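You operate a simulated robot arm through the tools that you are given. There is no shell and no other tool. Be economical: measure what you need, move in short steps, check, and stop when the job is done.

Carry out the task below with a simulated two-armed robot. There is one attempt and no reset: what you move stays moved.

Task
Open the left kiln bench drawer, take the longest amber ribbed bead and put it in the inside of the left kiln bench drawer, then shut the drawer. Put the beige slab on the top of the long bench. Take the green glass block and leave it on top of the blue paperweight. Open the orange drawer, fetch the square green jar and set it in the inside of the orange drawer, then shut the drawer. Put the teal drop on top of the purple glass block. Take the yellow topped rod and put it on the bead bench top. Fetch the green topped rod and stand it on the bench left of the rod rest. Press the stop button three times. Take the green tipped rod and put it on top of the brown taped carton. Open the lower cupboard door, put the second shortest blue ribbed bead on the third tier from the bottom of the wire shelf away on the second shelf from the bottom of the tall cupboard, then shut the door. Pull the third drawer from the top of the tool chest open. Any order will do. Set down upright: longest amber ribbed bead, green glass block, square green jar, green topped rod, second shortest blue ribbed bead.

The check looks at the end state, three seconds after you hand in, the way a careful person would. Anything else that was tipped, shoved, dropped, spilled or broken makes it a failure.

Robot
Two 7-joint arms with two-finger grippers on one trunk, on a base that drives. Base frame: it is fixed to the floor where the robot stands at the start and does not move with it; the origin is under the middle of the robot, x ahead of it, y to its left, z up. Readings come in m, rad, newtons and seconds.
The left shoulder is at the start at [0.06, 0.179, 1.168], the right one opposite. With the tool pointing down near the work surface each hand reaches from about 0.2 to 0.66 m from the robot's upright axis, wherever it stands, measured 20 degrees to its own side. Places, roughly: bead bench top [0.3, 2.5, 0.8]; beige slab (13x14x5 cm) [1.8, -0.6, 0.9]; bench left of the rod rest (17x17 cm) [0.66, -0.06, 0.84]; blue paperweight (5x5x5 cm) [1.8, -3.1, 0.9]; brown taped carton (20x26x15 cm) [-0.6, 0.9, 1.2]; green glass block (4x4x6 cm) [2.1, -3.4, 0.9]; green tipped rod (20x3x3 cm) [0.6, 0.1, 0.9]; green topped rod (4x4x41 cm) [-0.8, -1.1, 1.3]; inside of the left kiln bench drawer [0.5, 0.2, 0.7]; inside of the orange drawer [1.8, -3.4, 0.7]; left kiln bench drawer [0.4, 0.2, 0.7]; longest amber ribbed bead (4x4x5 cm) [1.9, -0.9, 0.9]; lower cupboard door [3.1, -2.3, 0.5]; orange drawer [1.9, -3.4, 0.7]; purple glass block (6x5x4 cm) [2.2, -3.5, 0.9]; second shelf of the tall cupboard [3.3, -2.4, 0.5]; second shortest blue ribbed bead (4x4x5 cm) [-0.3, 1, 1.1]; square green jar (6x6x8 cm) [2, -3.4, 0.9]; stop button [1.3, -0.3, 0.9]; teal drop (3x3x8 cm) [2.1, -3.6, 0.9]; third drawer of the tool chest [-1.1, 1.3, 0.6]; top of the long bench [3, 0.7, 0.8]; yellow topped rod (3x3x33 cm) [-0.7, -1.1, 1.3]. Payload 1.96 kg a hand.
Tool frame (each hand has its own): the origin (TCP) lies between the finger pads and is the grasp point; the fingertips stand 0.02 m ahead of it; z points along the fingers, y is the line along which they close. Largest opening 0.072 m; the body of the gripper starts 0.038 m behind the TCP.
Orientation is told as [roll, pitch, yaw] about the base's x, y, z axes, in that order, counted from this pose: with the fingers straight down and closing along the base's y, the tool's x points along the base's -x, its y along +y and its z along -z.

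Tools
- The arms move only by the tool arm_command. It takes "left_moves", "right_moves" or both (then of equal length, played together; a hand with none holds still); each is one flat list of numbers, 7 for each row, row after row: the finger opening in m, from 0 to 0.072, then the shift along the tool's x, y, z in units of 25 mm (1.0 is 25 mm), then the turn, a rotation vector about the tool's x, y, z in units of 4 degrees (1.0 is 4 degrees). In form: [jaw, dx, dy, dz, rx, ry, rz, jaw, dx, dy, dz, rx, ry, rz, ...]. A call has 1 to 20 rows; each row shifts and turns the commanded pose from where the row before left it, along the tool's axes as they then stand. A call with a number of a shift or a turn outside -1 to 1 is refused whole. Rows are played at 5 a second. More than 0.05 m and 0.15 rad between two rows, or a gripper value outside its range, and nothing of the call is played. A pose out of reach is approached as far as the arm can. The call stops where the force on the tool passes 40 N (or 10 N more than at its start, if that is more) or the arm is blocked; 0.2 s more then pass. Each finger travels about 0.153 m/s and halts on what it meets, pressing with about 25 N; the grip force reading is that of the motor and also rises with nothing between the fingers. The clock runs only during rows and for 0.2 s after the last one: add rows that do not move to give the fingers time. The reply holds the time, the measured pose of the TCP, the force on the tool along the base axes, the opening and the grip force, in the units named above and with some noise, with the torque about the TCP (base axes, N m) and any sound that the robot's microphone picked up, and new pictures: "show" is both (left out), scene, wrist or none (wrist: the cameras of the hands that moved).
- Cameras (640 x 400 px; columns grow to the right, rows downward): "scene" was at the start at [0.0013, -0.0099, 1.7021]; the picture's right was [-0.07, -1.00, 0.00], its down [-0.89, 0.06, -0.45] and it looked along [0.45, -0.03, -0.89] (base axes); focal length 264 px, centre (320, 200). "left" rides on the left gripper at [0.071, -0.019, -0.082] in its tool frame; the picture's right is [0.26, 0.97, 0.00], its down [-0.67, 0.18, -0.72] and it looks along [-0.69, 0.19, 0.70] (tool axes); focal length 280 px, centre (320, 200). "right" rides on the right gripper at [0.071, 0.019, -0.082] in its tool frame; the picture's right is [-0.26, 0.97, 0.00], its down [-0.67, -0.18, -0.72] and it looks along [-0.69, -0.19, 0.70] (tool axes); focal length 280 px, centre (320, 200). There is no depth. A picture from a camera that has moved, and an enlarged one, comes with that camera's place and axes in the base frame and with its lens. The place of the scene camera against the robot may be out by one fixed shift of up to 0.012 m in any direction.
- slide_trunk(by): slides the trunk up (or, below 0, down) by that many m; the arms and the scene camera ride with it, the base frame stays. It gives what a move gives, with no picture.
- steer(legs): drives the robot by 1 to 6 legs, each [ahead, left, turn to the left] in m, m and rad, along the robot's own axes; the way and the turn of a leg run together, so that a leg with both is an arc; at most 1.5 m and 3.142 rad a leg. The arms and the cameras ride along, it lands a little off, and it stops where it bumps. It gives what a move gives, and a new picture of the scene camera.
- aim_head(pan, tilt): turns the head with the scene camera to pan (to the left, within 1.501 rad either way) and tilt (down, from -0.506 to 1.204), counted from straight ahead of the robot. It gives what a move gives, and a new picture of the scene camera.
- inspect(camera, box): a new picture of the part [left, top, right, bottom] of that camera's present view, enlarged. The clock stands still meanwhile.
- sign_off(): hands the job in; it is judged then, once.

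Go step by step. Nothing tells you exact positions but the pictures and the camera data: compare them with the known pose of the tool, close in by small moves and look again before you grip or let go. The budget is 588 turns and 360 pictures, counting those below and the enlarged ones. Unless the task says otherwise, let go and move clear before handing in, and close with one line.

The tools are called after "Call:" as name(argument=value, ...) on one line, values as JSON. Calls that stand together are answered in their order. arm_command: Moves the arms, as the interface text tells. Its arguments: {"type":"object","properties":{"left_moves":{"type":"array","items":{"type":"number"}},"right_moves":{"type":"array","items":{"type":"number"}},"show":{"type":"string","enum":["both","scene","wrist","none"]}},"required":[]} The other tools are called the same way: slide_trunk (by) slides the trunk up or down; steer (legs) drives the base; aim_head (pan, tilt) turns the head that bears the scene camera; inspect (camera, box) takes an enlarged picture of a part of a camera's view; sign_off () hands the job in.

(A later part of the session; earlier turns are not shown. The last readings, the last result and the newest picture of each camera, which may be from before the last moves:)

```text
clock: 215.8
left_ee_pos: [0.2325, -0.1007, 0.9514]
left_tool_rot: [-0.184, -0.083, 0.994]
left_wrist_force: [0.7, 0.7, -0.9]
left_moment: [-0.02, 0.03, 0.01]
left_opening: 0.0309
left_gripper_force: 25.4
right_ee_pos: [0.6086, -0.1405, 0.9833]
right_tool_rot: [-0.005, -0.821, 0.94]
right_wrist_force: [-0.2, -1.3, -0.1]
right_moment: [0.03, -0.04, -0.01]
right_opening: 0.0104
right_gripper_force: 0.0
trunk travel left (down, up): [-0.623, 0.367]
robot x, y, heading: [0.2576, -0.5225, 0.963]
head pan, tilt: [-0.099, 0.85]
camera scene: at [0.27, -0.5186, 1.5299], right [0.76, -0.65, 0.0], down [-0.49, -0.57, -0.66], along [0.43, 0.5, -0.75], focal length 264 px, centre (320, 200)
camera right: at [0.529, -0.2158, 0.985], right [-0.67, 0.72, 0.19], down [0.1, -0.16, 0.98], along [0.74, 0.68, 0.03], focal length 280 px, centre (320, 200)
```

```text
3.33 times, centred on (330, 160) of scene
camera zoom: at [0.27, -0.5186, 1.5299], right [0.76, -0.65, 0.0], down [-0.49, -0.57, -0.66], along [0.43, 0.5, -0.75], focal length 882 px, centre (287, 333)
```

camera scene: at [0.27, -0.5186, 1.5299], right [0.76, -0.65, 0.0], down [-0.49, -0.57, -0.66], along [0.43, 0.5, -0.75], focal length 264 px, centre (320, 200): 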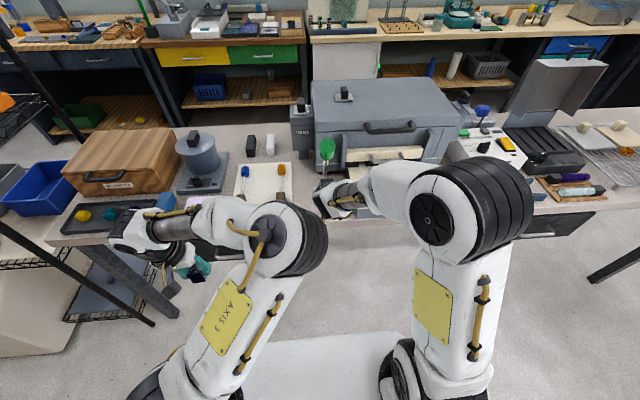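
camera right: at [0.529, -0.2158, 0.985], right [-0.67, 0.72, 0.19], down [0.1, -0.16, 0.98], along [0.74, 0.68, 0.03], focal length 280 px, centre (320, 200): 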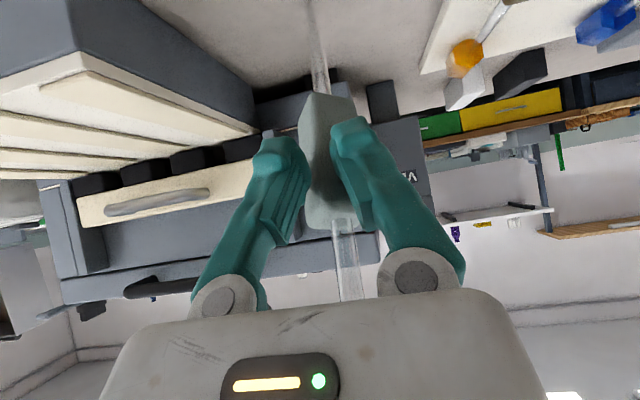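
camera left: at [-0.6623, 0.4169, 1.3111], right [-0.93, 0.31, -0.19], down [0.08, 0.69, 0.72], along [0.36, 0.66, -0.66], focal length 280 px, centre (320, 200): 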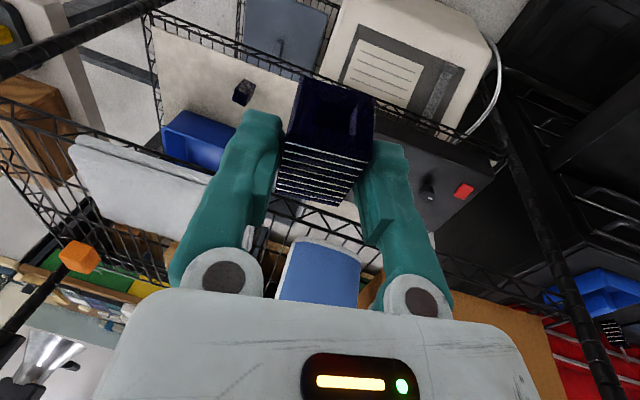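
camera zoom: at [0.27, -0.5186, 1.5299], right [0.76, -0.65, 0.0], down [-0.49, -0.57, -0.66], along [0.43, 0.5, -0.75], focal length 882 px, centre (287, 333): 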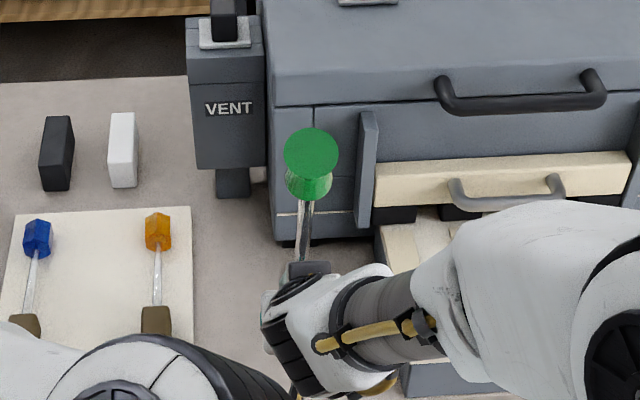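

The rod now leans on my closed fingertips. I'll open while moving forward so it falls between the fingers against the palm, then grip it.

Call:
arm_command(right_moves=[0.062, -0.2, 0.1, 0.22, 0, 0, 0, 0.062, -0.6, 0, 0.65, 0, 0, 0, 0.062, -0.5, 0, 0.55, 0, 0, 0, 0.01, 0, 0, 0, 0, 0, 0, 0.01, 0, 0, 0, 0, 0, 0], show="both")

Call:
inspect(camera="scene", box=[250, 100, 410, 220])

```text
clock: 217.0
left_ee_pos: [0.2332, -0.1008, 0.9514]
left_tool_rot: [-0.184, -0.084, 0.994]
left_wrist_force: [0.5, -0.7, 0.3]
left_moment: [0.0, 0.0, -0.01]
left_opening: 0.031
left_gripper_force: 24.9
right_ee_pos: [0.6363, -0.1009, 0.9816]
right_tool_rot: [-0.006, -0.823, 0.937]
right_wrist_force: [-0.8, -0.3, -0.3]
right_moment: [-0.02, -0.02, 0.0]
right_opening: 0.0309
right_gripper_force: 25.1
trunk travel left (down, up): [-0.623, 0.367]
robot x, y, heading: [0.2528, -0.5222, 0.965]
head pan, tilt: [-0.099, 0.85]
camera scene: at [0.2702, -0.5183, 1.5299], right [0.76, -0.65, 0.0], down [-0.49, -0.57, -0.66], along [0.43, 0.5, -0.75], focal length 264 px, centre (320, 200)
camera right: at [0.5564, -0.1758, 0.9843], right [-0.67, 0.72, 0.19], down [0.11, -0.16, 0.98], along [0.74, 0.68, 0.03], focal length 280 px, centre (320, 200)
```

scene: 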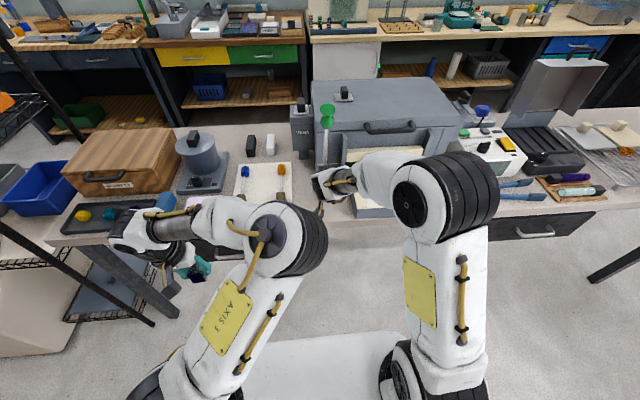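
right: 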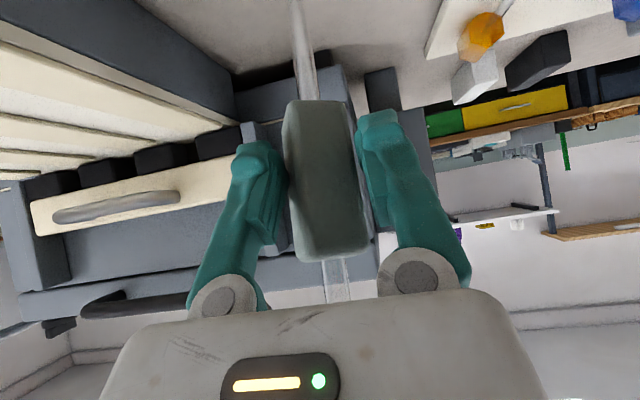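

```text
3.33 times, centred on (330, 160) of scene
camera zoom: at [0.2702, -0.5183, 1.5299], right [0.76, -0.65, 0.0], down [-0.49, -0.57, -0.66], along [0.43, 0.5, -0.75], focal length 882 px, centre (287, 333)
```

zoom: 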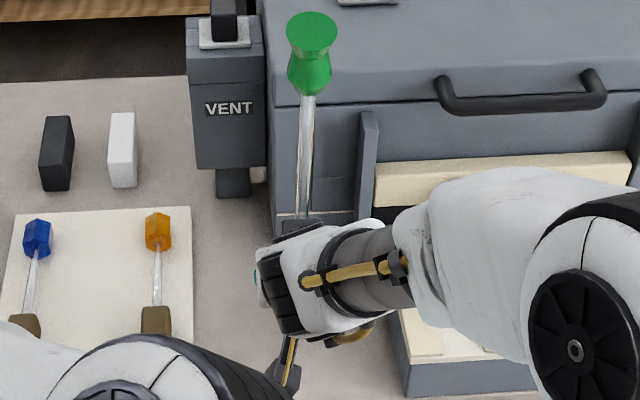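

I caught it: the rod is gripped again, tilted about 10° toward me. I'll lift it slightly and rotate it upright, and turn the left hand's camera to view the rod's foot.

Call:
arm_command(right_moves=[0.01, -0.73, 0, -0.68, 0, 0, 0, 0.01, -0.73, 0, -0.68, 0, 0, 0, 0.01, 0, 0, 0, 0, 0.85, 0, 0.01, 0, 0, 0, 0, 0.85, 0, 0.01, 0, 0, 0, 0, 0.8, 0, 0.01, 0, 0, 0, 0, 0, 0, 0.01, 0, 0, 0, 0, 0, 0, 0.01, 0, 0, 0, 0, 0, 0, 0.01, 0, 0, 0, 0, 0, 0, 0.01, 0, 0, 0, 0, 0, 0, 0.01, 0, 0, 0, 0, 0, 0, 0.01, 0, 0, 0, 0, 0, 0, 0.01, 0, 0, 0, 0, 0, 0], left_moves=[0.02, 0, 0, 0, 0, 0, 1, 0.02, 0, 0, 0, 0, 0, 1, 0.02, 0, 0, 0, 0, 0, 1, 0.02, 0, 0, 0, 0, 0, 1, 0.02, 0, 0, 0, 0, 0, 1, 0.02, 0, 0, 0, 0, 0, 1, 0.02, 0, 0, 0, 0, 0, 1, 0.02, 0, 0, 0, 0, 0, 1, 0.02, 0, 0, 0, 0, 0, 1, 0.02, 0, 0, 0, 0, 0, 1, 0.02, 0, 0, 0, 0, 0, 1, 0.02, 0, 0, 0, 0, 0, 1, 0.02, 0, 0, 0, 0, 0, 1], show="both")

```text
clock: 219.8
left_ee_pos: [0.2338, -0.0998, 0.9523]
left_tool_rot: [-0.049, -0.195, 0.081]
left_wrist_force: [0.1, 0.9, -0.8]
left_moment: [-0.02, 0.0, -0.06]
left_opening: 0.0312
left_gripper_force: 25.2
right_ee_pos: [0.6358, -0.1011, 1.0311]
right_tool_rot: [-0.004, -0.648, 0.935]
right_wrist_force: [0.3, -0.6, -1.3]
right_moment: [-0.02, 0.03, 0.01]
right_opening: 0.0304
right_gripper_force: 24.8
trunk travel left (down, up): [-0.623, 0.367]
robot x, y, heading: [0.2529, -0.5215, 0.962]
head pan, tilt: [-0.099, 0.85]
camera scene: at [0.2702, -0.5184, 1.5299], right [0.76, -0.65, 0.0], down [-0.49, -0.57, -0.66], along [0.43, 0.5, -0.75], focal length 264 px, centre (320, 200)
camera right: at [0.557, -0.174, 1.053], right [-0.65, 0.74, 0.15], down [0.21, -0.02, 0.98], along [0.73, 0.67, -0.14], focal length 280 px, centre (320, 200)
camera left: at [0.15, -0.1224, 1.0178], right [-0.33, 0.94, -0.1], down [0.5, 0.26, 0.82], along [0.8, 0.22, -0.56], focal length 280 px, centre (320, 200)
```

scene: 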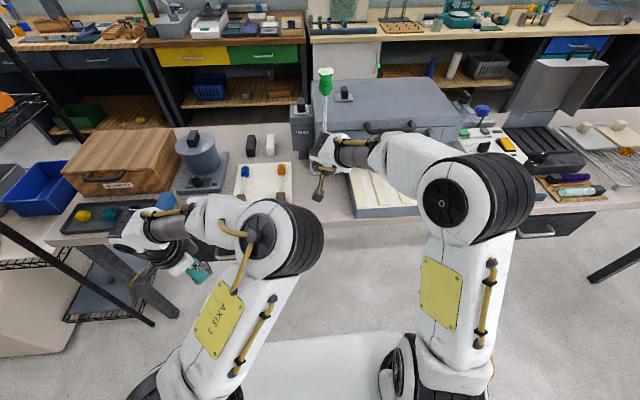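
right: 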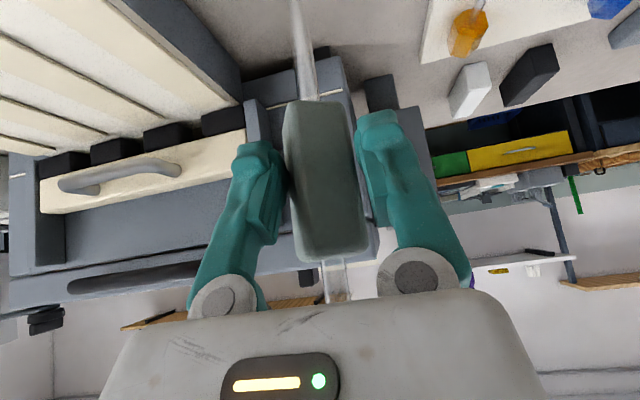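
left: 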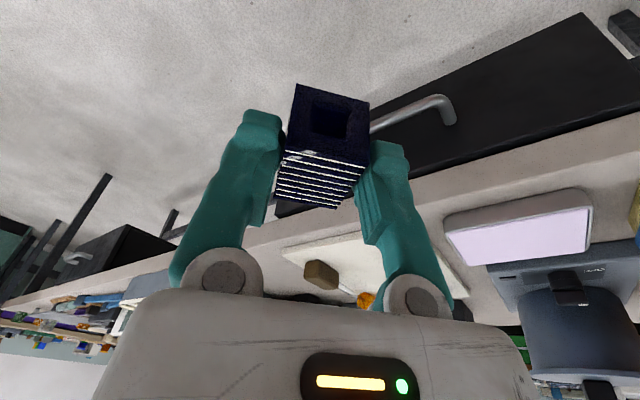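

The left camera looks too low. I'll pitch the left hand forward to bring the rod's foot into its view.

Call:
arm_command(left_moves=[0.02, 0, 0, 0, 0, -1, 0, 0.02, 0, 0, 0, 0, -1, 0, 0.02, 0, 0, 0, 0, -1, 0, 0.02, 0, 0, 0, 0, -1, 0, 0.02, 0, 0, 0, 0, -1, 0, 0.02, 0, 0, 0, 0, -1, 0, 0.02, 0, 0, 0, 0, -1, 0, 0.02, 0, 0, 0, 0, -1, 0], show="wrist")

```text
clock: 221.6
left_ee_pos: [0.2326, -0.101, 0.9527]
left_tool_rot: [-0.066, -0.753, 0.12]
left_wrist_force: [0.5, -0.1, 0.4]
left_moment: [0.0, 0.03, 0.03]
left_opening: 0.031
left_gripper_force: 24.7
right_ee_pos: [0.6361, -0.0994, 1.0317]
right_tool_rot: [-0.005, -0.648, 0.936]
right_wrist_force: [0.0, -0.1, -0.8]
right_moment: [-0.01, 0.02, 0.0]
right_opening: 0.0302
right_gripper_force: 25.2
trunk travel left (down, up): [-0.623, 0.367]
robot x, y, heading: [0.2567, -0.5219, 0.962]
head pan, tilt: [-0.099, 0.85]
camera left: at [0.128, -0.1272, 0.9625], right [-0.26, 0.94, -0.23], down [-0.02, 0.23, 0.97], along [0.96, 0.26, -0.04], focal length 280 px, centre (320, 200)
```

left: 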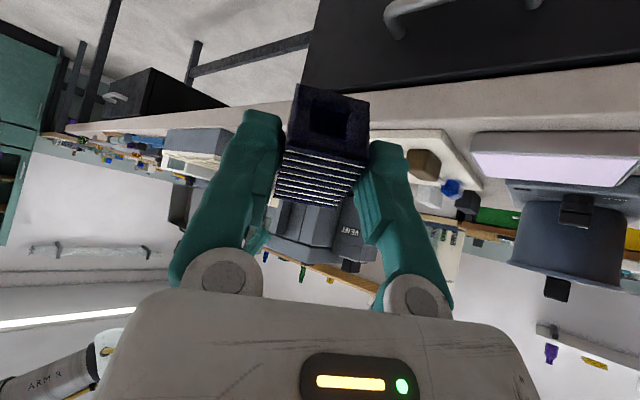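

Call:
arm_command(left_moves=[0.02, 0, 0, 0, -0.68, 0, -0.73, 0.02, 0, 0, 0, -0.68, 0, -0.73, 0.02, 0, 0, 0, -0.68, 0, -0.73, 0.02, 0, 0, 0, -0.68, 0, -0.73, 0.02, 0, 0, 0, -0.68, 0, -0.73, 0.02, 0, 0, 0, -0.68, 0, -0.73, 0.02, 0, 0, 0, -0.68, 0, -0.73], show="wrist")

```text
clock: 223.2
left_ee_pos: [0.2309, -0.0746, 0.9533]
left_tool_rot: [-0.062, -0.729, 0.603]
left_wrist_force: [-0.2, -0.4, -1.1]
left_moment: [-0.03, -0.01, 0.01]
left_opening: 0.0313
left_gripper_force: 25.3
left hand out of reach, approached as far as the arm can: row 5, 6, 7
right_ee_pos: [0.6355, -0.1011, 1.0314]
right_tool_rot: [-0.005, -0.648, 0.936]
right_wrist_force: [-1.0, -0.6, -1.8]
right_moment: [0.01, 0.03, -0.01]
right_opening: 0.03
right_gripper_force: 25.0
trunk travel left (down, up): [-0.623, 0.367]
robot x, y, heading: [0.2595, -0.5252, 0.964]
head pan, tilt: [-0.099, 0.85]
camera left: at [0.1508, -0.1479, 0.9667], right [-0.68, 0.7, -0.22], down [-0.1, 0.21, 0.97], along [0.73, 0.68, -0.07], focal length 280 px, centre (320, 200)
```

left: 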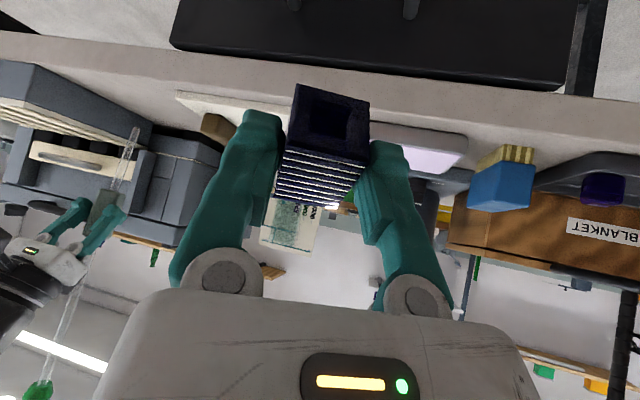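

Now I can see the rod and its foot. I'll zoom in.

Call:
inspect(camera="left", box=[0, 100, 190, 400])

Call:
inspect(camera="left", box=[60, 100, 180, 220])

```text
1.33 times, centred on (95, 250) of left
camera zoom: at [0.1508, -0.1479, 0.9667], right [-0.68, 0.7, -0.22], down [-0.1, 0.21, 0.97], along [0.73, 0.68, -0.07], focal length 374 px, centre (620, 133)
```

zoom: 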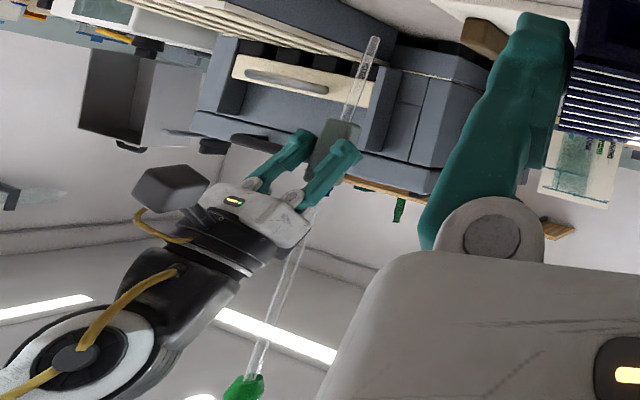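

```text
3.33 times, centred on (120, 160) of left
camera zoom: at [0.1508, -0.1479, 0.9667], right [-0.68, 0.7, -0.22], down [-0.1, 0.21, 0.97], along [0.73, 0.68, -0.07], focal length 935 px, centre (987, 333)
```

zoom: 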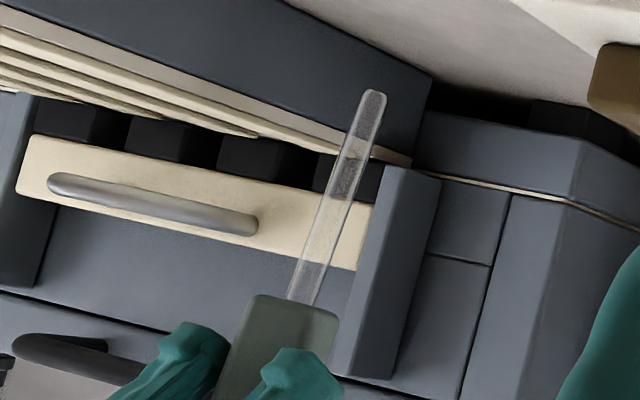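

The foot is a flat square end about 1.3 cm wide. I'll measure the lean in the scene view too.

Call:
inspect(camera="scene", box=[280, 55, 370, 145])

```text
4.44 times, centred on (325, 100) of scene
camera zoom: at [0.2704, -0.5183, 1.5299], right [0.76, -0.65, 0.0], down [-0.49, -0.57, -0.66], along [0.43, 0.5, -0.75], focal length 1176 px, centre (298, 644)
```

zoom: 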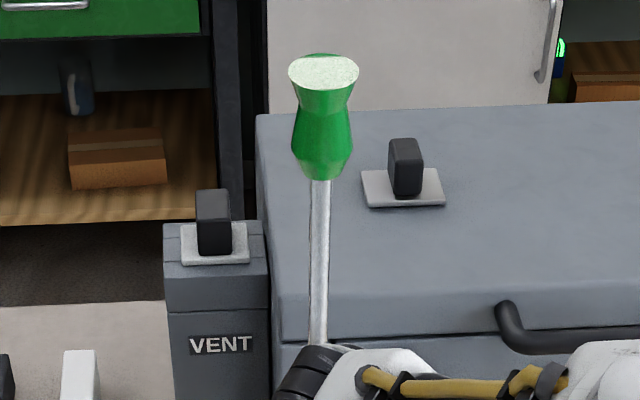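

Combining both views, the rod leans about 7° toward me and 0.7° to the right. I'll correct that and re-measure.

Call:
arm_command(right_moves=[0.01, 0, 0, 0, 0, 0.9, 0, 0.01, 0, 0, 0, 0, 0.88, 0, 0.01, 0, 0, 0, 0.14, 0, -0.08, 0.01, 0, 0, 0, 0, 0, 0], show="none")

Call:
inspect(camera="scene", box=[280, 45, 370, 135])

Call:
inspect(camera="left", box=[0, 100, 190, 400])

```text
clock: 224.2
left_ee_pos: [0.2308, -0.0749, 0.955]
left_tool_rot: [-0.061, -0.729, 0.602]
left_wrist_force: [-0.1, 0.3, -0.7]
left_moment: [0.0, -0.03, 0.06]
left_opening: 0.0308
left_gripper_force: 24.9
right_ee_pos: [0.6362, -0.1019, 1.0308]
right_tool_rot: [-0.017, -0.523, 0.941]
right_wrist_force: [-0.3, -0.2, -1.4]
right_moment: [-0.04, -0.03, 0.01]
right_opening: 0.0299
right_gripper_force: 24.8
trunk travel left (down, up): [-0.623, 0.367]
robot x, y, heading: [0.2544, -0.5218, 0.961]
head pan, tilt: [-0.099, 0.85]
```

```text
4.44 times, centred on (325, 90) of scene
camera zoom: at [0.2703, -0.5183, 1.5299], right [0.76, -0.65, 0.0], down [-0.49, -0.57, -0.66], along [0.43, 0.5, -0.75], focal length 1176 px, centre (298, 689)
```

zoom: 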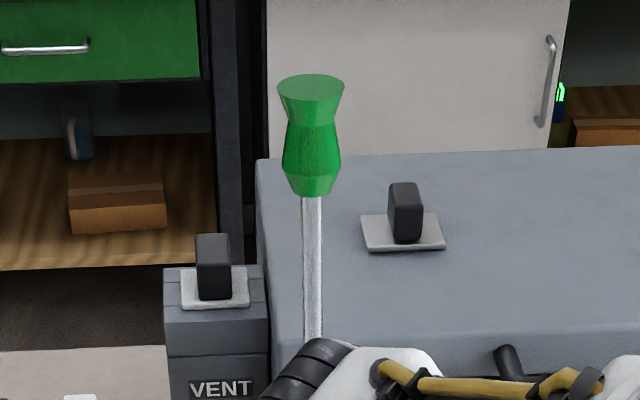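

```text
1.33 times, centred on (95, 250) of left
camera zoom: at [0.1507, -0.1479, 0.9667], right [-0.67, 0.7, -0.22], down [-0.1, 0.21, 0.97], along [0.73, 0.68, -0.07], focal length 374 px, centre (620, 133)
```

zoom: 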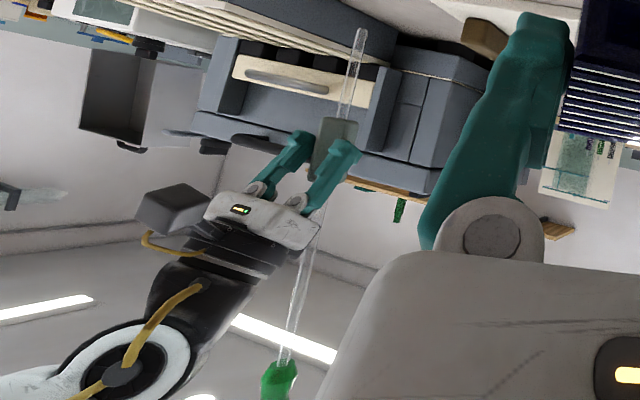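

Call:
inspect(camera="left", box=[70, 110, 150, 180])

Call:
inspect(camera="left", box=[40, 310, 120, 380])

```text
5.71 times, centred on (110, 145) of left
camera zoom: at [0.1507, -0.1479, 0.9667], right [-0.67, 0.7, -0.22], down [-0.1, 0.21, 0.97], along [0.73, 0.68, -0.07], focal length 1602 px, centre (1520, 514)
```

zoom: 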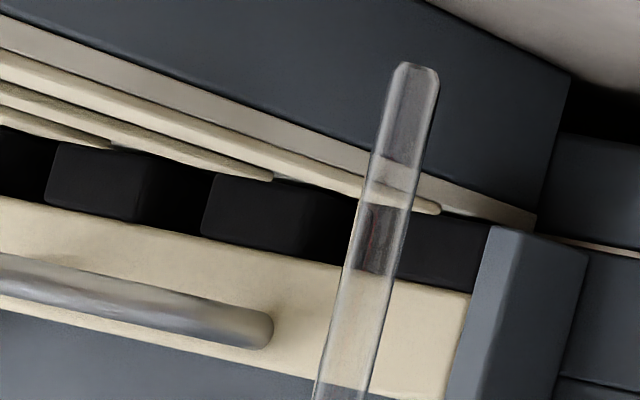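

```text
5.71 times, centred on (80, 345) of left
camera zoom: at [0.1507, -0.1479, 0.9667], right [-0.67, 0.7, -0.22], down [-0.1, 0.21, 0.97], along [0.73, 0.68, -0.07], focal length 1602 px, centre (1691, -629)
```

zoom: 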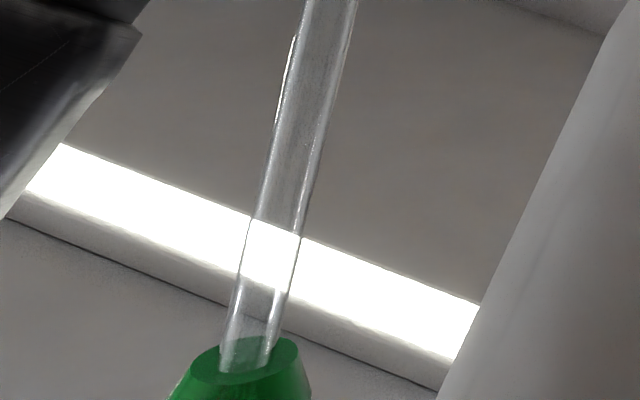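

Precise measurement gives a lean of 1.9° forward and 0.66° left. I'll fine-correct and re-check.

Call:
arm_command(right_moves=[0.01, 0, 0, 0, 0, -0.475, 0, 0.01, 0, 0, 0, -0.143, 0, 0.082, 0.01, 0, 0, 0, 0, 0, 0], show="none")

Call:
inspect(camera="scene", box=[295, 50, 355, 130])

Call:
inspect(camera="left", box=[70, 110, 150, 180])

Call:
inspect(camera="left", box=[40, 310, 120, 380])

```text
clock: 225.0
left_ee_pos: [0.2312, -0.075, 0.9529]
left_tool_rot: [-0.062, -0.73, 0.604]
left_wrist_force: [-0.3, -0.1, -1.4]
left_moment: [0.02, -0.01, -0.01]
left_opening: 0.031
left_gripper_force: 25.3
right_ee_pos: [0.637, -0.1006, 1.0314]
right_tool_rot: [-0.004, -0.557, 0.936]
right_wrist_force: [0.3, 0.9, -1.6]
right_moment: [0.0, -0.01, -0.01]
right_opening: 0.0297
right_gripper_force: 25.3
trunk travel left (down, up): [-0.623, 0.367]
robot x, y, heading: [0.2568, -0.5254, 0.961]
head pan, tilt: [-0.099, 0.85]
```

```text
5.00 times, centred on (325, 90) of scene
camera zoom: at [0.27, -0.5184, 1.5299], right [0.76, -0.65, 0.0], down [-0.49, -0.57, -0.66], along [0.43, 0.5, -0.75], focal length 1322 px, centre (295, 750)
```

zoom: 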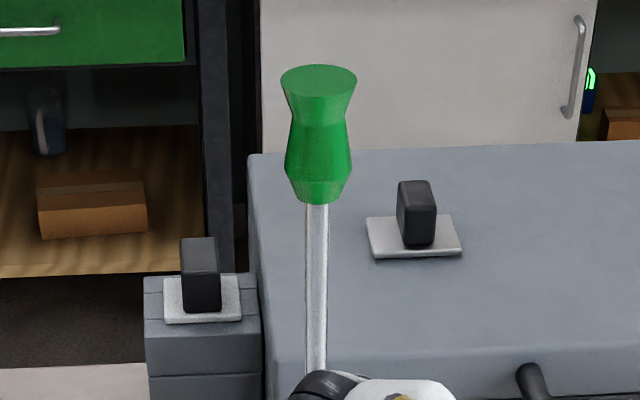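

```text
5.71 times, centred on (110, 145) of left
camera zoom: at [0.1505, -0.148, 0.9667], right [-0.67, 0.7, -0.22], down [-0.1, 0.21, 0.97], along [0.73, 0.68, -0.07], focal length 1602 px, centre (1520, 514)
```

zoom: 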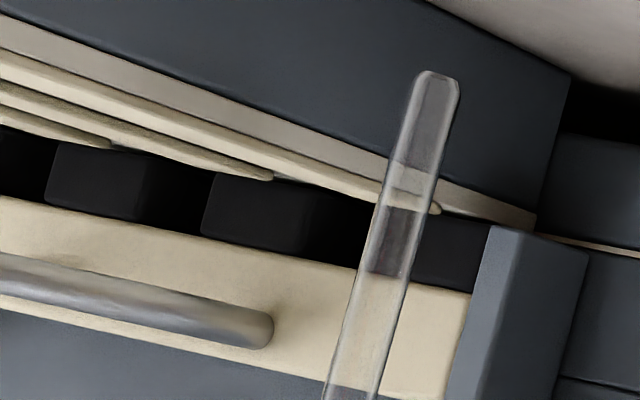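

```text
5.71 times, centred on (80, 345) of left
camera zoom: at [0.1505, -0.148, 0.9667], right [-0.67, 0.7, -0.22], down [-0.1, 0.21, 0.97], along [0.73, 0.68, -0.07], focal length 1602 px, centre (1691, -629)
```

zoom: 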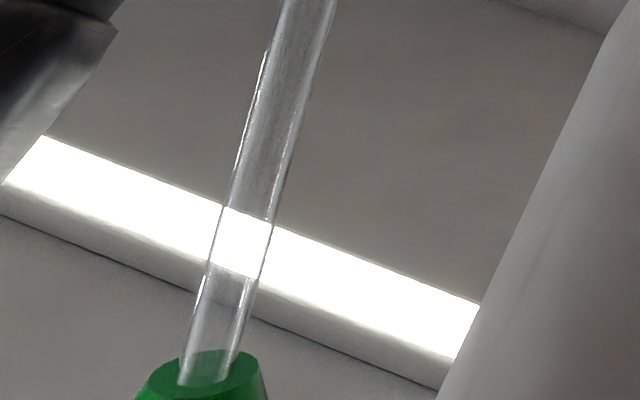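

The rod is now vertical within about 0.3°. I'll move 4 cm forward to centre it in the area, then lower until light contact.

Call:
arm_command(right_moves=[0.01, -0.68, 0, 0.42, 0, 0, 0, 0.01, -0.68, 0, 0.42, 0, 0, 0, 0.01, 0.21, 0, 0.34, 0, 0, 0, 0.01, 0.21, 0, 0.34, 0, 0, 0, 0.01, 0.21, 0, 0.34, 0, 0, 0, 0.01, 0.1, 0, 0.16, 0, 0, 0], show="none")

Call:
inspect(camera="left", box=[80, 70, 200, 170])

```text
clock: 226.4
left_ee_pos: [0.2314, -0.0739, 0.9541]
left_tool_rot: [-0.06, -0.73, 0.603]
left_wrist_force: [0.5, 0.0, -1.2]
left_moment: [0.02, -0.02, -0.01]
left_opening: 0.0307
left_gripper_force: 24.8
right_ee_pos: [0.6586, -0.069, 0.9964]
right_tool_rot: [-0.004, -0.557, 0.935]
right_wrist_force: [0.2, -0.4, -1.1]
right_moment: [0.01, 0.02, 0.0]
right_opening: 0.0298
right_gripper_force: 24.9
trunk travel left (down, up): [-0.623, 0.367]
robot x, y, heading: [0.2549, -0.524, 0.963]
head pan, tilt: [-0.099, 0.85]
```

```text
4.00 times, centred on (140, 120) of left
camera zoom: at [0.1507, -0.1479, 0.9667], right [-0.67, 0.7, -0.22], down [-0.1, 0.21, 0.97], along [0.73, 0.68, -0.07], focal length 1122 px, centre (1040, 520)
```

zoom: 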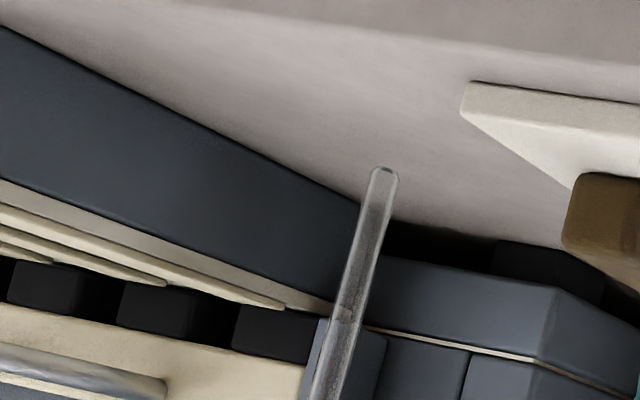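

Call:
arm_command(right_moves=[0.01, 0.06, 0, 0.1, 0, 0, 0, 0.01, 0.04, 0, 0.068, 0, 0, 0], show="none")

Call:
arm_command(right_moves=[0.01, 0.03, 0, 0.05, 0, 0, 0, 0.01, 0.03, 0, 0.05, 0, 0, 0], show="none")

Call:
arm_command(right_moves=[0.01, 0.03, 0, 0.05, 0, 0, 0, 0.01, 0.0, 0, 0.0, 0, 0, 0], show="none")

Call:
arm_command(right_moves=[0.01, 0.03, 0, 0.05, 0, 0, 0, 0.01, 0.0, 0, 0.0, 0, 0, 0], show="none")

```text
clock: 227.0
left_ee_pos: [0.2305, -0.0736, 0.9534]
left_tool_rot: [-0.061, -0.731, 0.603]
left_wrist_force: [0.1, -0.2, -1.3]
left_moment: [-0.03, -0.02, 0.01]
left_opening: 0.0308
left_gripper_force: 24.6
right_ee_pos: [0.66, -0.0683, 0.9928]
right_tool_rot: [-0.004, -0.555, 0.936]
right_wrist_force: [0.6, -0.2, -1.5]
right_moment: [-0.01, 0.01, 0.0]
right_opening: 0.0297
right_gripper_force: 25.2
trunk travel left (down, up): [-0.623, 0.367]
robot x, y, heading: [0.2579, -0.5222, 0.966]
head pan, tilt: [-0.099, 0.85]
```

```text
clock: 227.6
left_ee_pos: [0.2312, -0.075, 0.9541]
left_tool_rot: [-0.06, -0.729, 0.601]
left_wrist_force: [0.4, 0.3, 0.1]
left_moment: [0.04, 0.01, 0.03]
left_opening: 0.031
left_gripper_force: 25.0
right_ee_pos: [0.6589, -0.0687, 0.9903]
right_tool_rot: [-0.003, -0.558, 0.935]
right_wrist_force: [-0.4, -0.2, 2.0]
right_moment: [0.03, -0.01, -0.04]
right_opening: 0.0294
right_gripper_force: 24.6
trunk travel left (down, up): [-0.623, 0.367]
robot x, y, heading: [0.2548, -0.5228, 0.959]
head pan, tilt: [-0.099, 0.85]
```

```text
clock: 228.2
left_ee_pos: [0.2302, -0.0747, 0.9551]
left_tool_rot: [-0.061, -0.731, 0.602]
left_wrist_force: [-0.3, -1.0, -0.7]
left_moment: [0.01, 0.03, -0.01]
left_opening: 0.0309
left_gripper_force: 24.6
right_ee_pos: [0.6586, -0.0684, 0.9895]
right_tool_rot: [-0.003, -0.56, 0.936]
right_wrist_force: [1.5, 0.7, 10.8]
right_moment: [0.38, -0.32, -0.01]
right_opening: 0.0292
right_gripper_force: 24.4
trunk travel left (down, up): [-0.623, 0.367]
robot x, y, heading: [0.2578, -0.5231, 0.962]
head pan, tilt: [-0.099, 0.85]
```

```text
clock: 228.8
left_ee_pos: [0.2291, -0.0754, 0.9545]
left_tool_rot: [-0.061, -0.73, 0.601]
left_wrist_force: [-0.3, -0.1, -0.4]
left_moment: [-0.01, -0.03, -0.01]
left_opening: 0.0307
left_gripper_force: 25.3
right_ee_pos: [0.6583, -0.0695, 0.9898]
right_tool_rot: [-0.003, -0.561, 0.937]
right_wrist_force: [-0.3, 1.1, 22.8]
right_moment: [0.51, -0.33, 0.03]
right_opening: 0.0293
right_gripper_force: 25.1
trunk travel left (down, up): [-0.623, 0.367]
robot x, y, heading: [0.2553, -0.5237, 0.96]
head pan, tilt: [-0.099, 0.85]
```

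Contact is made. I'll unload, then open very slowly and check that it stands.

Call:
arm_command(right_moves=[0.01, -0.05, 0, -0.082, 0, 0, 0, 0.01, 0, 0, 0, 0, 0, 0], show="none")

Call:
arm_command(right_moves=[0.03, 0, 0, 0, 0, 0, 0, 0.032, 0, 0, 0, 0, 0, 0, 0.034, 0, 0, 0, 0, 0, 0, 0.036, 0, 0, 0, 0, 0, 0, 0.036, 0, 0, 0, 0, 0, 0, 0.036, 0, 0, 0, 0, 0, 0], show="wrist")

Call:
inspect(camera="left", box=[0, 100, 190, 400])

Call:
inspect(camera="scene", box=[285, 60, 365, 170])

```text
clock: 229.4
left_ee_pos: [0.2292, -0.0753, 0.9536]
left_tool_rot: [-0.062, -0.732, 0.603]
left_wrist_force: [0.3, -0.7, -1.4]
left_moment: [-0.02, 0.0, 0.02]
left_opening: 0.0306
left_gripper_force: 24.4
right_ee_pos: [0.6588, -0.0698, 0.9901]
right_tool_rot: [-0.005, -0.556, 0.935]
right_wrist_force: [-1.8, -0.7, 11.8]
right_moment: [0.07, 0.13, 0.01]
right_opening: 0.0292
right_gripper_force: 24.7
trunk travel left (down, up): [-0.623, 0.367]
robot x, y, heading: [0.2585, -0.5225, 0.963]
head pan, tilt: [-0.099, 0.85]
```

```text
clock: 230.8
left_ee_pos: [0.2317, -0.0766, 0.9531]
left_tool_rot: [-0.061, -0.729, 0.601]
left_wrist_force: [-0.3, -0.2, -0.7]
left_moment: [-0.02, 0.02, 0.0]
left_opening: 0.0312
left_gripper_force: 25.1
right_ee_pos: [0.6606, -0.0688, 0.9899]
right_tool_rot: [-0.004, -0.558, 0.935]
right_wrist_force: [0.4, 0.0, 0.1]
right_moment: [-0.02, -0.03, -0.02]
right_opening: 0.0358
right_gripper_force: 0.1
trunk travel left (down, up): [-0.623, 0.367]
robot x, y, heading: [0.2524, -0.5212, 0.966]
head pan, tilt: [-0.099, 0.85]
camera right: at [0.5823, -0.1402, 1.0206], right [-0.64, 0.75, 0.14], down [0.26, 0.05, 0.96], along [0.72, 0.66, -0.23], focal length 280 px, centre (320, 200)
```

right: 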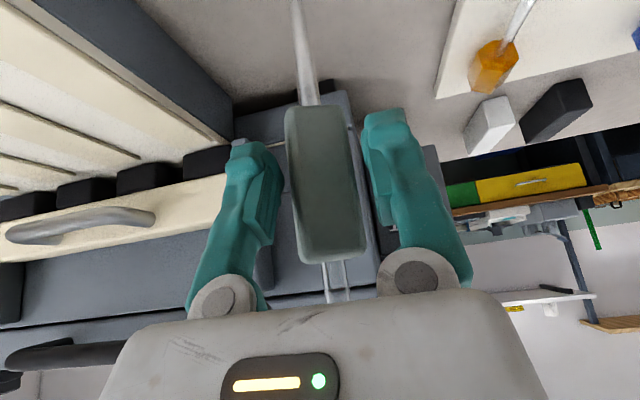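

```text
1.33 times, centred on (95, 250) of left
camera zoom: at [0.1505, -0.1481, 0.9667], right [-0.67, 0.7, -0.22], down [-0.1, 0.21, 0.97], along [0.73, 0.68, -0.07], focal length 374 px, centre (620, 133)
```

zoom: 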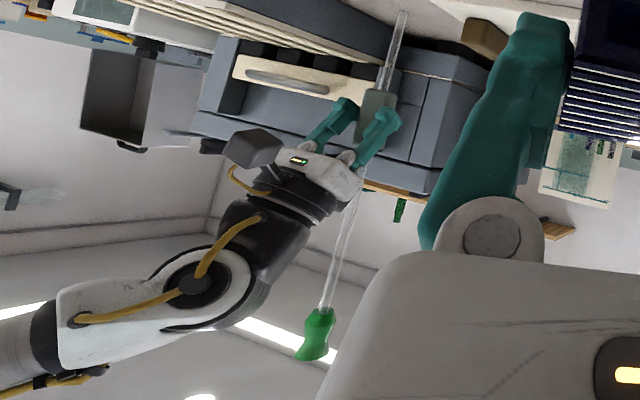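

```text
3.64 times, centred on (325, 115) of scene
camera zoom: at [0.27, -0.5186, 1.5299], right [0.76, -0.65, 0.0], down [-0.49, -0.57, -0.66], along [0.43, 0.5, -0.75], focal length 962 px, centre (302, 509)
```

zoom: 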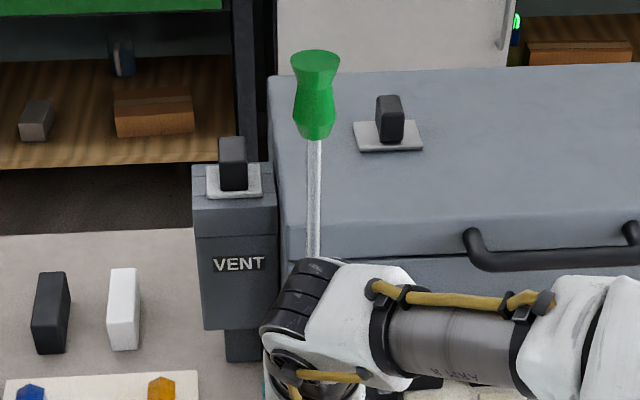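

It's still vertical. I'll open wider without moving and wait.

Call:
arm_command(right_moves=[0.042, 0, 0, 0, 0, 0, 0, 0.05, 0, 0, 0, 0, 0, 0, 0.06, 0, 0, 0, 0, 0, 0, 0.068, 0, 0, 0, 0, 0, 0, 0.068, 0, 0, 0, 0, 0, 0, 0.068, 0, 0, 0, 0, 0, 0], show="wrist")

Call:
inspect(camera="left", box=[0, 100, 190, 400])

```text
clock: 232.2
left_ee_pos: [0.2308, -0.0738, 0.953]
left_tool_rot: [-0.061, -0.728, 0.602]
left_wrist_force: [0.8, 0.3, -0.8]
left_moment: [-0.02, 0.02, -0.01]
left_opening: 0.0308
left_gripper_force: 24.7
right_ee_pos: [0.6594, -0.0682, 0.9897]
right_tool_rot: [-0.005, -0.556, 0.937]
right_wrist_force: [-0.5, -0.7, 0.3]
right_moment: [-0.01, 0.01, 0.0]
right_opening: 0.0681
right_gripper_force: 0.1
trunk travel left (down, up): [-0.623, 0.367]
robot x, y, heading: [0.2563, -0.5218, 0.967]
head pan, tilt: [-0.099, 0.85]
camera right: at [0.5823, -0.1402, 1.0205], right [-0.64, 0.75, 0.14], down [0.26, 0.05, 0.96], along [0.72, 0.66, -0.23], focal length 280 px, centre (320, 200)
```

right: 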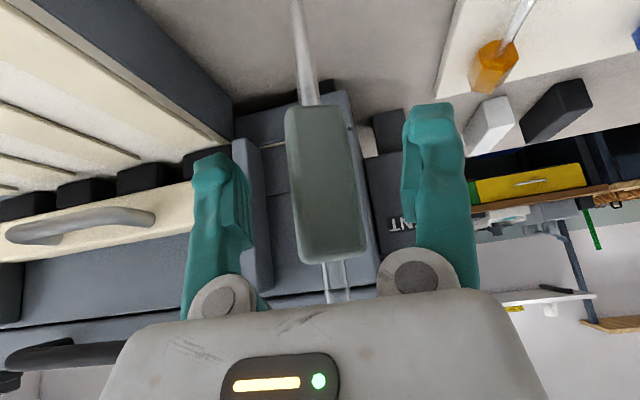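

```text
1.33 times, centred on (95, 250) of left
camera zoom: at [0.1505, -0.148, 0.9667], right [-0.67, 0.7, -0.22], down [-0.1, 0.21, 0.97], along [0.73, 0.68, -0.07], focal length 374 px, centre (620, 133)
```

zoom: 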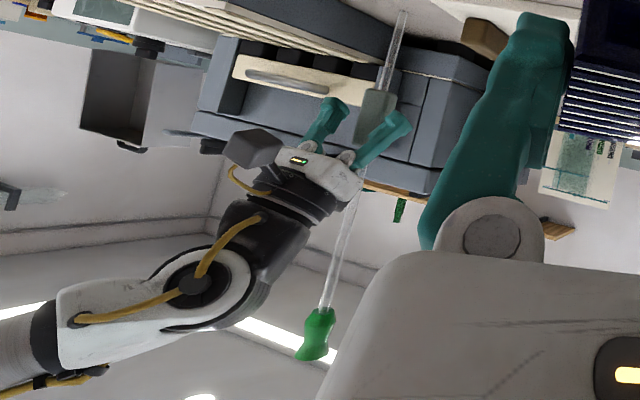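

The rod stands free of the fingers. I'll retreat in tiny steps, checking the lean.

Call:
arm_command(right_moves=[0.068, 0.1, 0, -0.062, 0, 0, 0, 0.068, 0.1, 0, -0.062, 0, 0, 0, 0.068, 0, 0, 0, 0, 0, 0], show="wrist")

Call:
inspect(camera="left", box=[0, 100, 190, 400])

```text
clock: 233.0
left_ee_pos: [0.2309, -0.0746, 0.9541]
left_tool_rot: [-0.061, -0.728, 0.601]
left_wrist_force: [0.6, 0.4, -0.9]
left_moment: [0.0, 0.01, 0.0]
left_opening: 0.0313
left_gripper_force: 24.4
right_ee_pos: [0.655, -0.0732, 0.989]
right_tool_rot: [-0.002, -0.557, 0.936]
right_wrist_force: [0.0, 0.1, -0.1]
right_moment: [0.0, -0.01, 0.0]
right_opening: 0.068
right_gripper_force: 0.0
trunk travel left (down, up): [-0.623, 0.367]
robot x, y, heading: [0.2551, -0.5225, 0.966]
head pan, tilt: [-0.099, 0.85]
camera right: at [0.5784, -0.1449, 1.0206], right [-0.64, 0.75, 0.14], down [0.26, 0.05, 0.96], along [0.72, 0.66, -0.23], focal length 280 px, centre (320, 200)
```

right: 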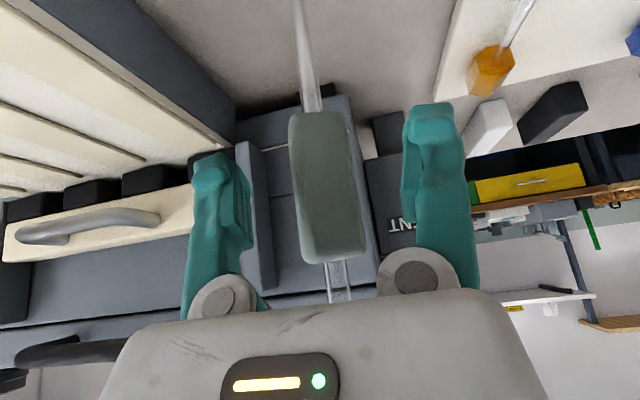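

```text
1.33 times, centred on (95, 250) of left
camera zoom: at [0.1506, -0.148, 0.9667], right [-0.67, 0.7, -0.22], down [-0.1, 0.21, 0.97], along [0.73, 0.68, -0.07], focal length 374 px, centre (620, 133)
```

zoom: 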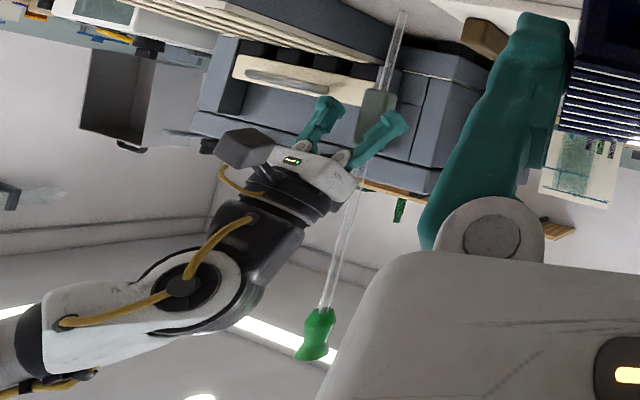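

The rod hasn't moved as I back off. I'll continue retreating slowly.

Call:
arm_command(right_moves=[0.068, 0.15, 0, -0.093, 0, 0, 0, 0.068, 0.2, 0, -0.125, 0, 0, 0, 0.068, 0.3, 0, -0.187, 0, 0, 0, 0.068, 0.3, 0, -0.187, 0, 0, 0, 0.068, 0.3, 0, -0.187, 0, 0, 0, 0.068, 0.3, 0, -0.187, 0, 0, 0], show="wrist")

Call:
inspect(camera="left", box=[0, 100, 190, 400])

```text
clock: 234.4
left_ee_pos: [0.2319, -0.0754, 0.9535]
left_tool_rot: [-0.062, -0.729, 0.601]
left_wrist_force: [-0.8, 0.1, -0.6]
left_moment: [-0.03, 0.0, 0.02]
left_opening: 0.0309
left_gripper_force: 25.2
right_ee_pos: [0.6299, -0.1116, 0.9899]
right_tool_rot: [-0.004, -0.558, 0.936]
right_wrist_force: [-0.7, 0.1, 0.6]
right_moment: [0.03, -0.02, -0.03]
right_opening: 0.0682
right_gripper_force: 0.1
trunk travel left (down, up): [-0.623, 0.367]
robot x, y, heading: [0.2593, -0.5217, 0.962]
head pan, tilt: [-0.099, 0.85]
camera right: at [0.5516, -0.1823, 1.0206], right [-0.64, 0.75, 0.14], down [0.26, 0.05, 0.96], along [0.72, 0.66, -0.23], focal length 280 px, centre (320, 200)
```

right: 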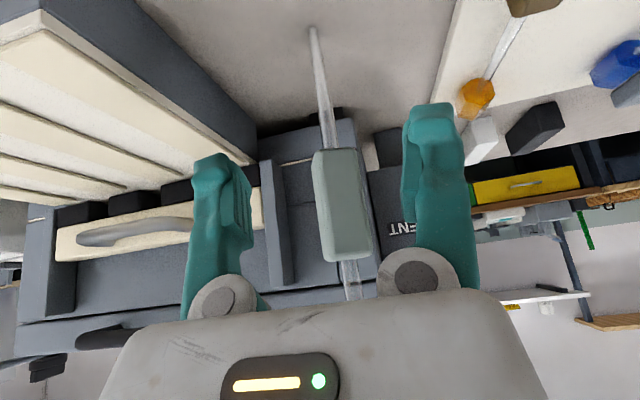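

```text
1.33 times, centred on (95, 250) of left
camera zoom: at [0.1504, -0.1482, 0.9668], right [-0.67, 0.7, -0.22], down [-0.1, 0.21, 0.97], along [0.73, 0.68, -0.07], focal length 374 px, centre (620, 133)
```

zoom: 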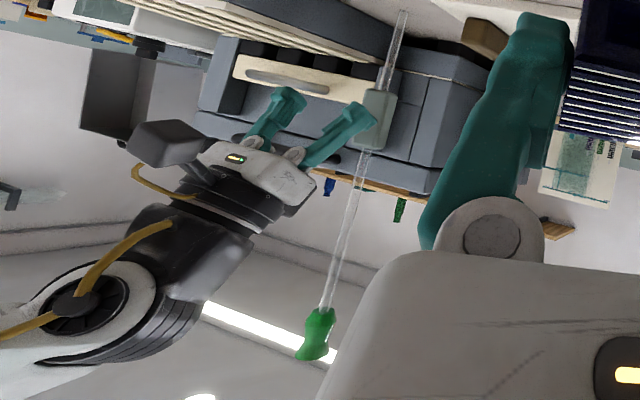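

The rod stands freely on the bench. I'll retreat the hand and base fully.

Call:
arm_command(right_moves=[0.068, 0.5, 0, -0.31, 0, 0, 0, 0.068, 0.6, 0, -0.375, 0, 0, 0, 0.068, 0.6, 0, -0.375, 0, 0, 0, 0.068, 0.6, 0, -0.375, 0, 0, 0], show="none")

Call:
steer(legs=[[-0.35, 0, 0]])

Call:
inspect(camera="scene", box=[200, 40, 440, 200])

```text
clock: 235.4
left_ee_pos: [0.2302, -0.0749, 0.9535]
left_tool_rot: [-0.063, -0.731, 0.603]
left_wrist_force: [-0.1, -0.8, -0.6]
left_moment: [0.01, -0.01, -0.01]
left_opening: 0.031
left_gripper_force: 24.6
right_ee_pos: [0.5874, -0.1652, 0.9909]
right_tool_rot: [-0.005, -0.56, 0.935]
right_wrist_force: [0.8, -0.5, 0.0]
right_moment: [-0.01, 0.01, -0.01]
right_opening: 0.0683
right_gripper_force: 0.1
trunk travel left (down, up): [-0.623, 0.367]
robot x, y, heading: [0.255, -0.5237, 0.966]
head pan, tilt: [-0.099, 0.85]
```

```text
clock: 237.6
left_ee_pos: [0.0315, -0.3602, 0.9541]
left_tool_rot: [-0.061, -0.73, 0.605]
left_wrist_force: [-0.3, 0.0, -1.0]
left_moment: [0.0, 0.02, 0.02]
left_opening: 0.0308
left_gripper_force: 24.5
right_ee_pos: [0.389, -0.4511, 0.9912]
right_tool_rot: [-0.003, -0.557, 0.935]
right_wrist_force: [-0.7, 0.2, -0.7]
right_moment: [-0.01, -0.04, 0.02]
right_opening: 0.068
right_gripper_force: 0.0
trunk travel left (down, up): [-0.623, 0.367]
robot x, y, heading: [0.0586, -0.8132, 0.965]
head pan, tilt: [-0.099, 0.85]
camera scene: at [0.0714, -0.8049, 1.5299], right [0.76, -0.65, 0.0], down [-0.49, -0.57, -0.66], along [0.43, 0.5, -0.75], focal length 264 px, centre (320, 200)
```

scene: 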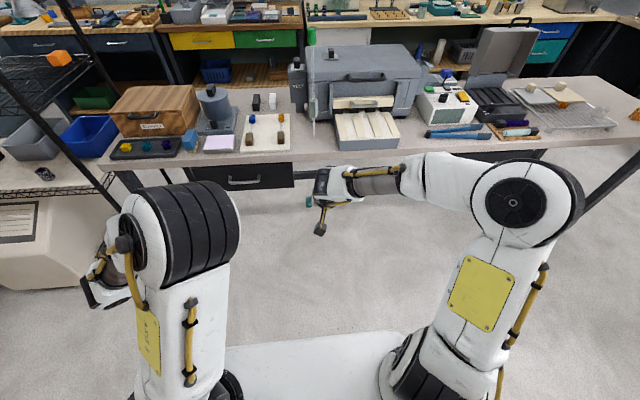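

```text
2.50 times, centred on (320, 120) of scene
camera zoom: at [0.0714, -0.8049, 1.5299], right [0.76, -0.65, 0.0], down [-0.49, -0.57, -0.66], along [0.43, 0.5, -0.75], focal length 661 px, centre (320, 400)
```

zoom: 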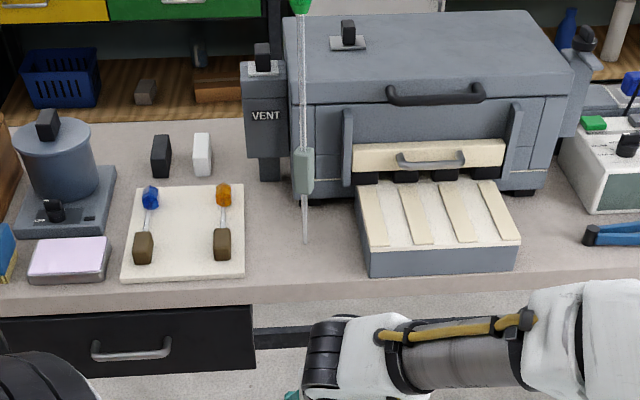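

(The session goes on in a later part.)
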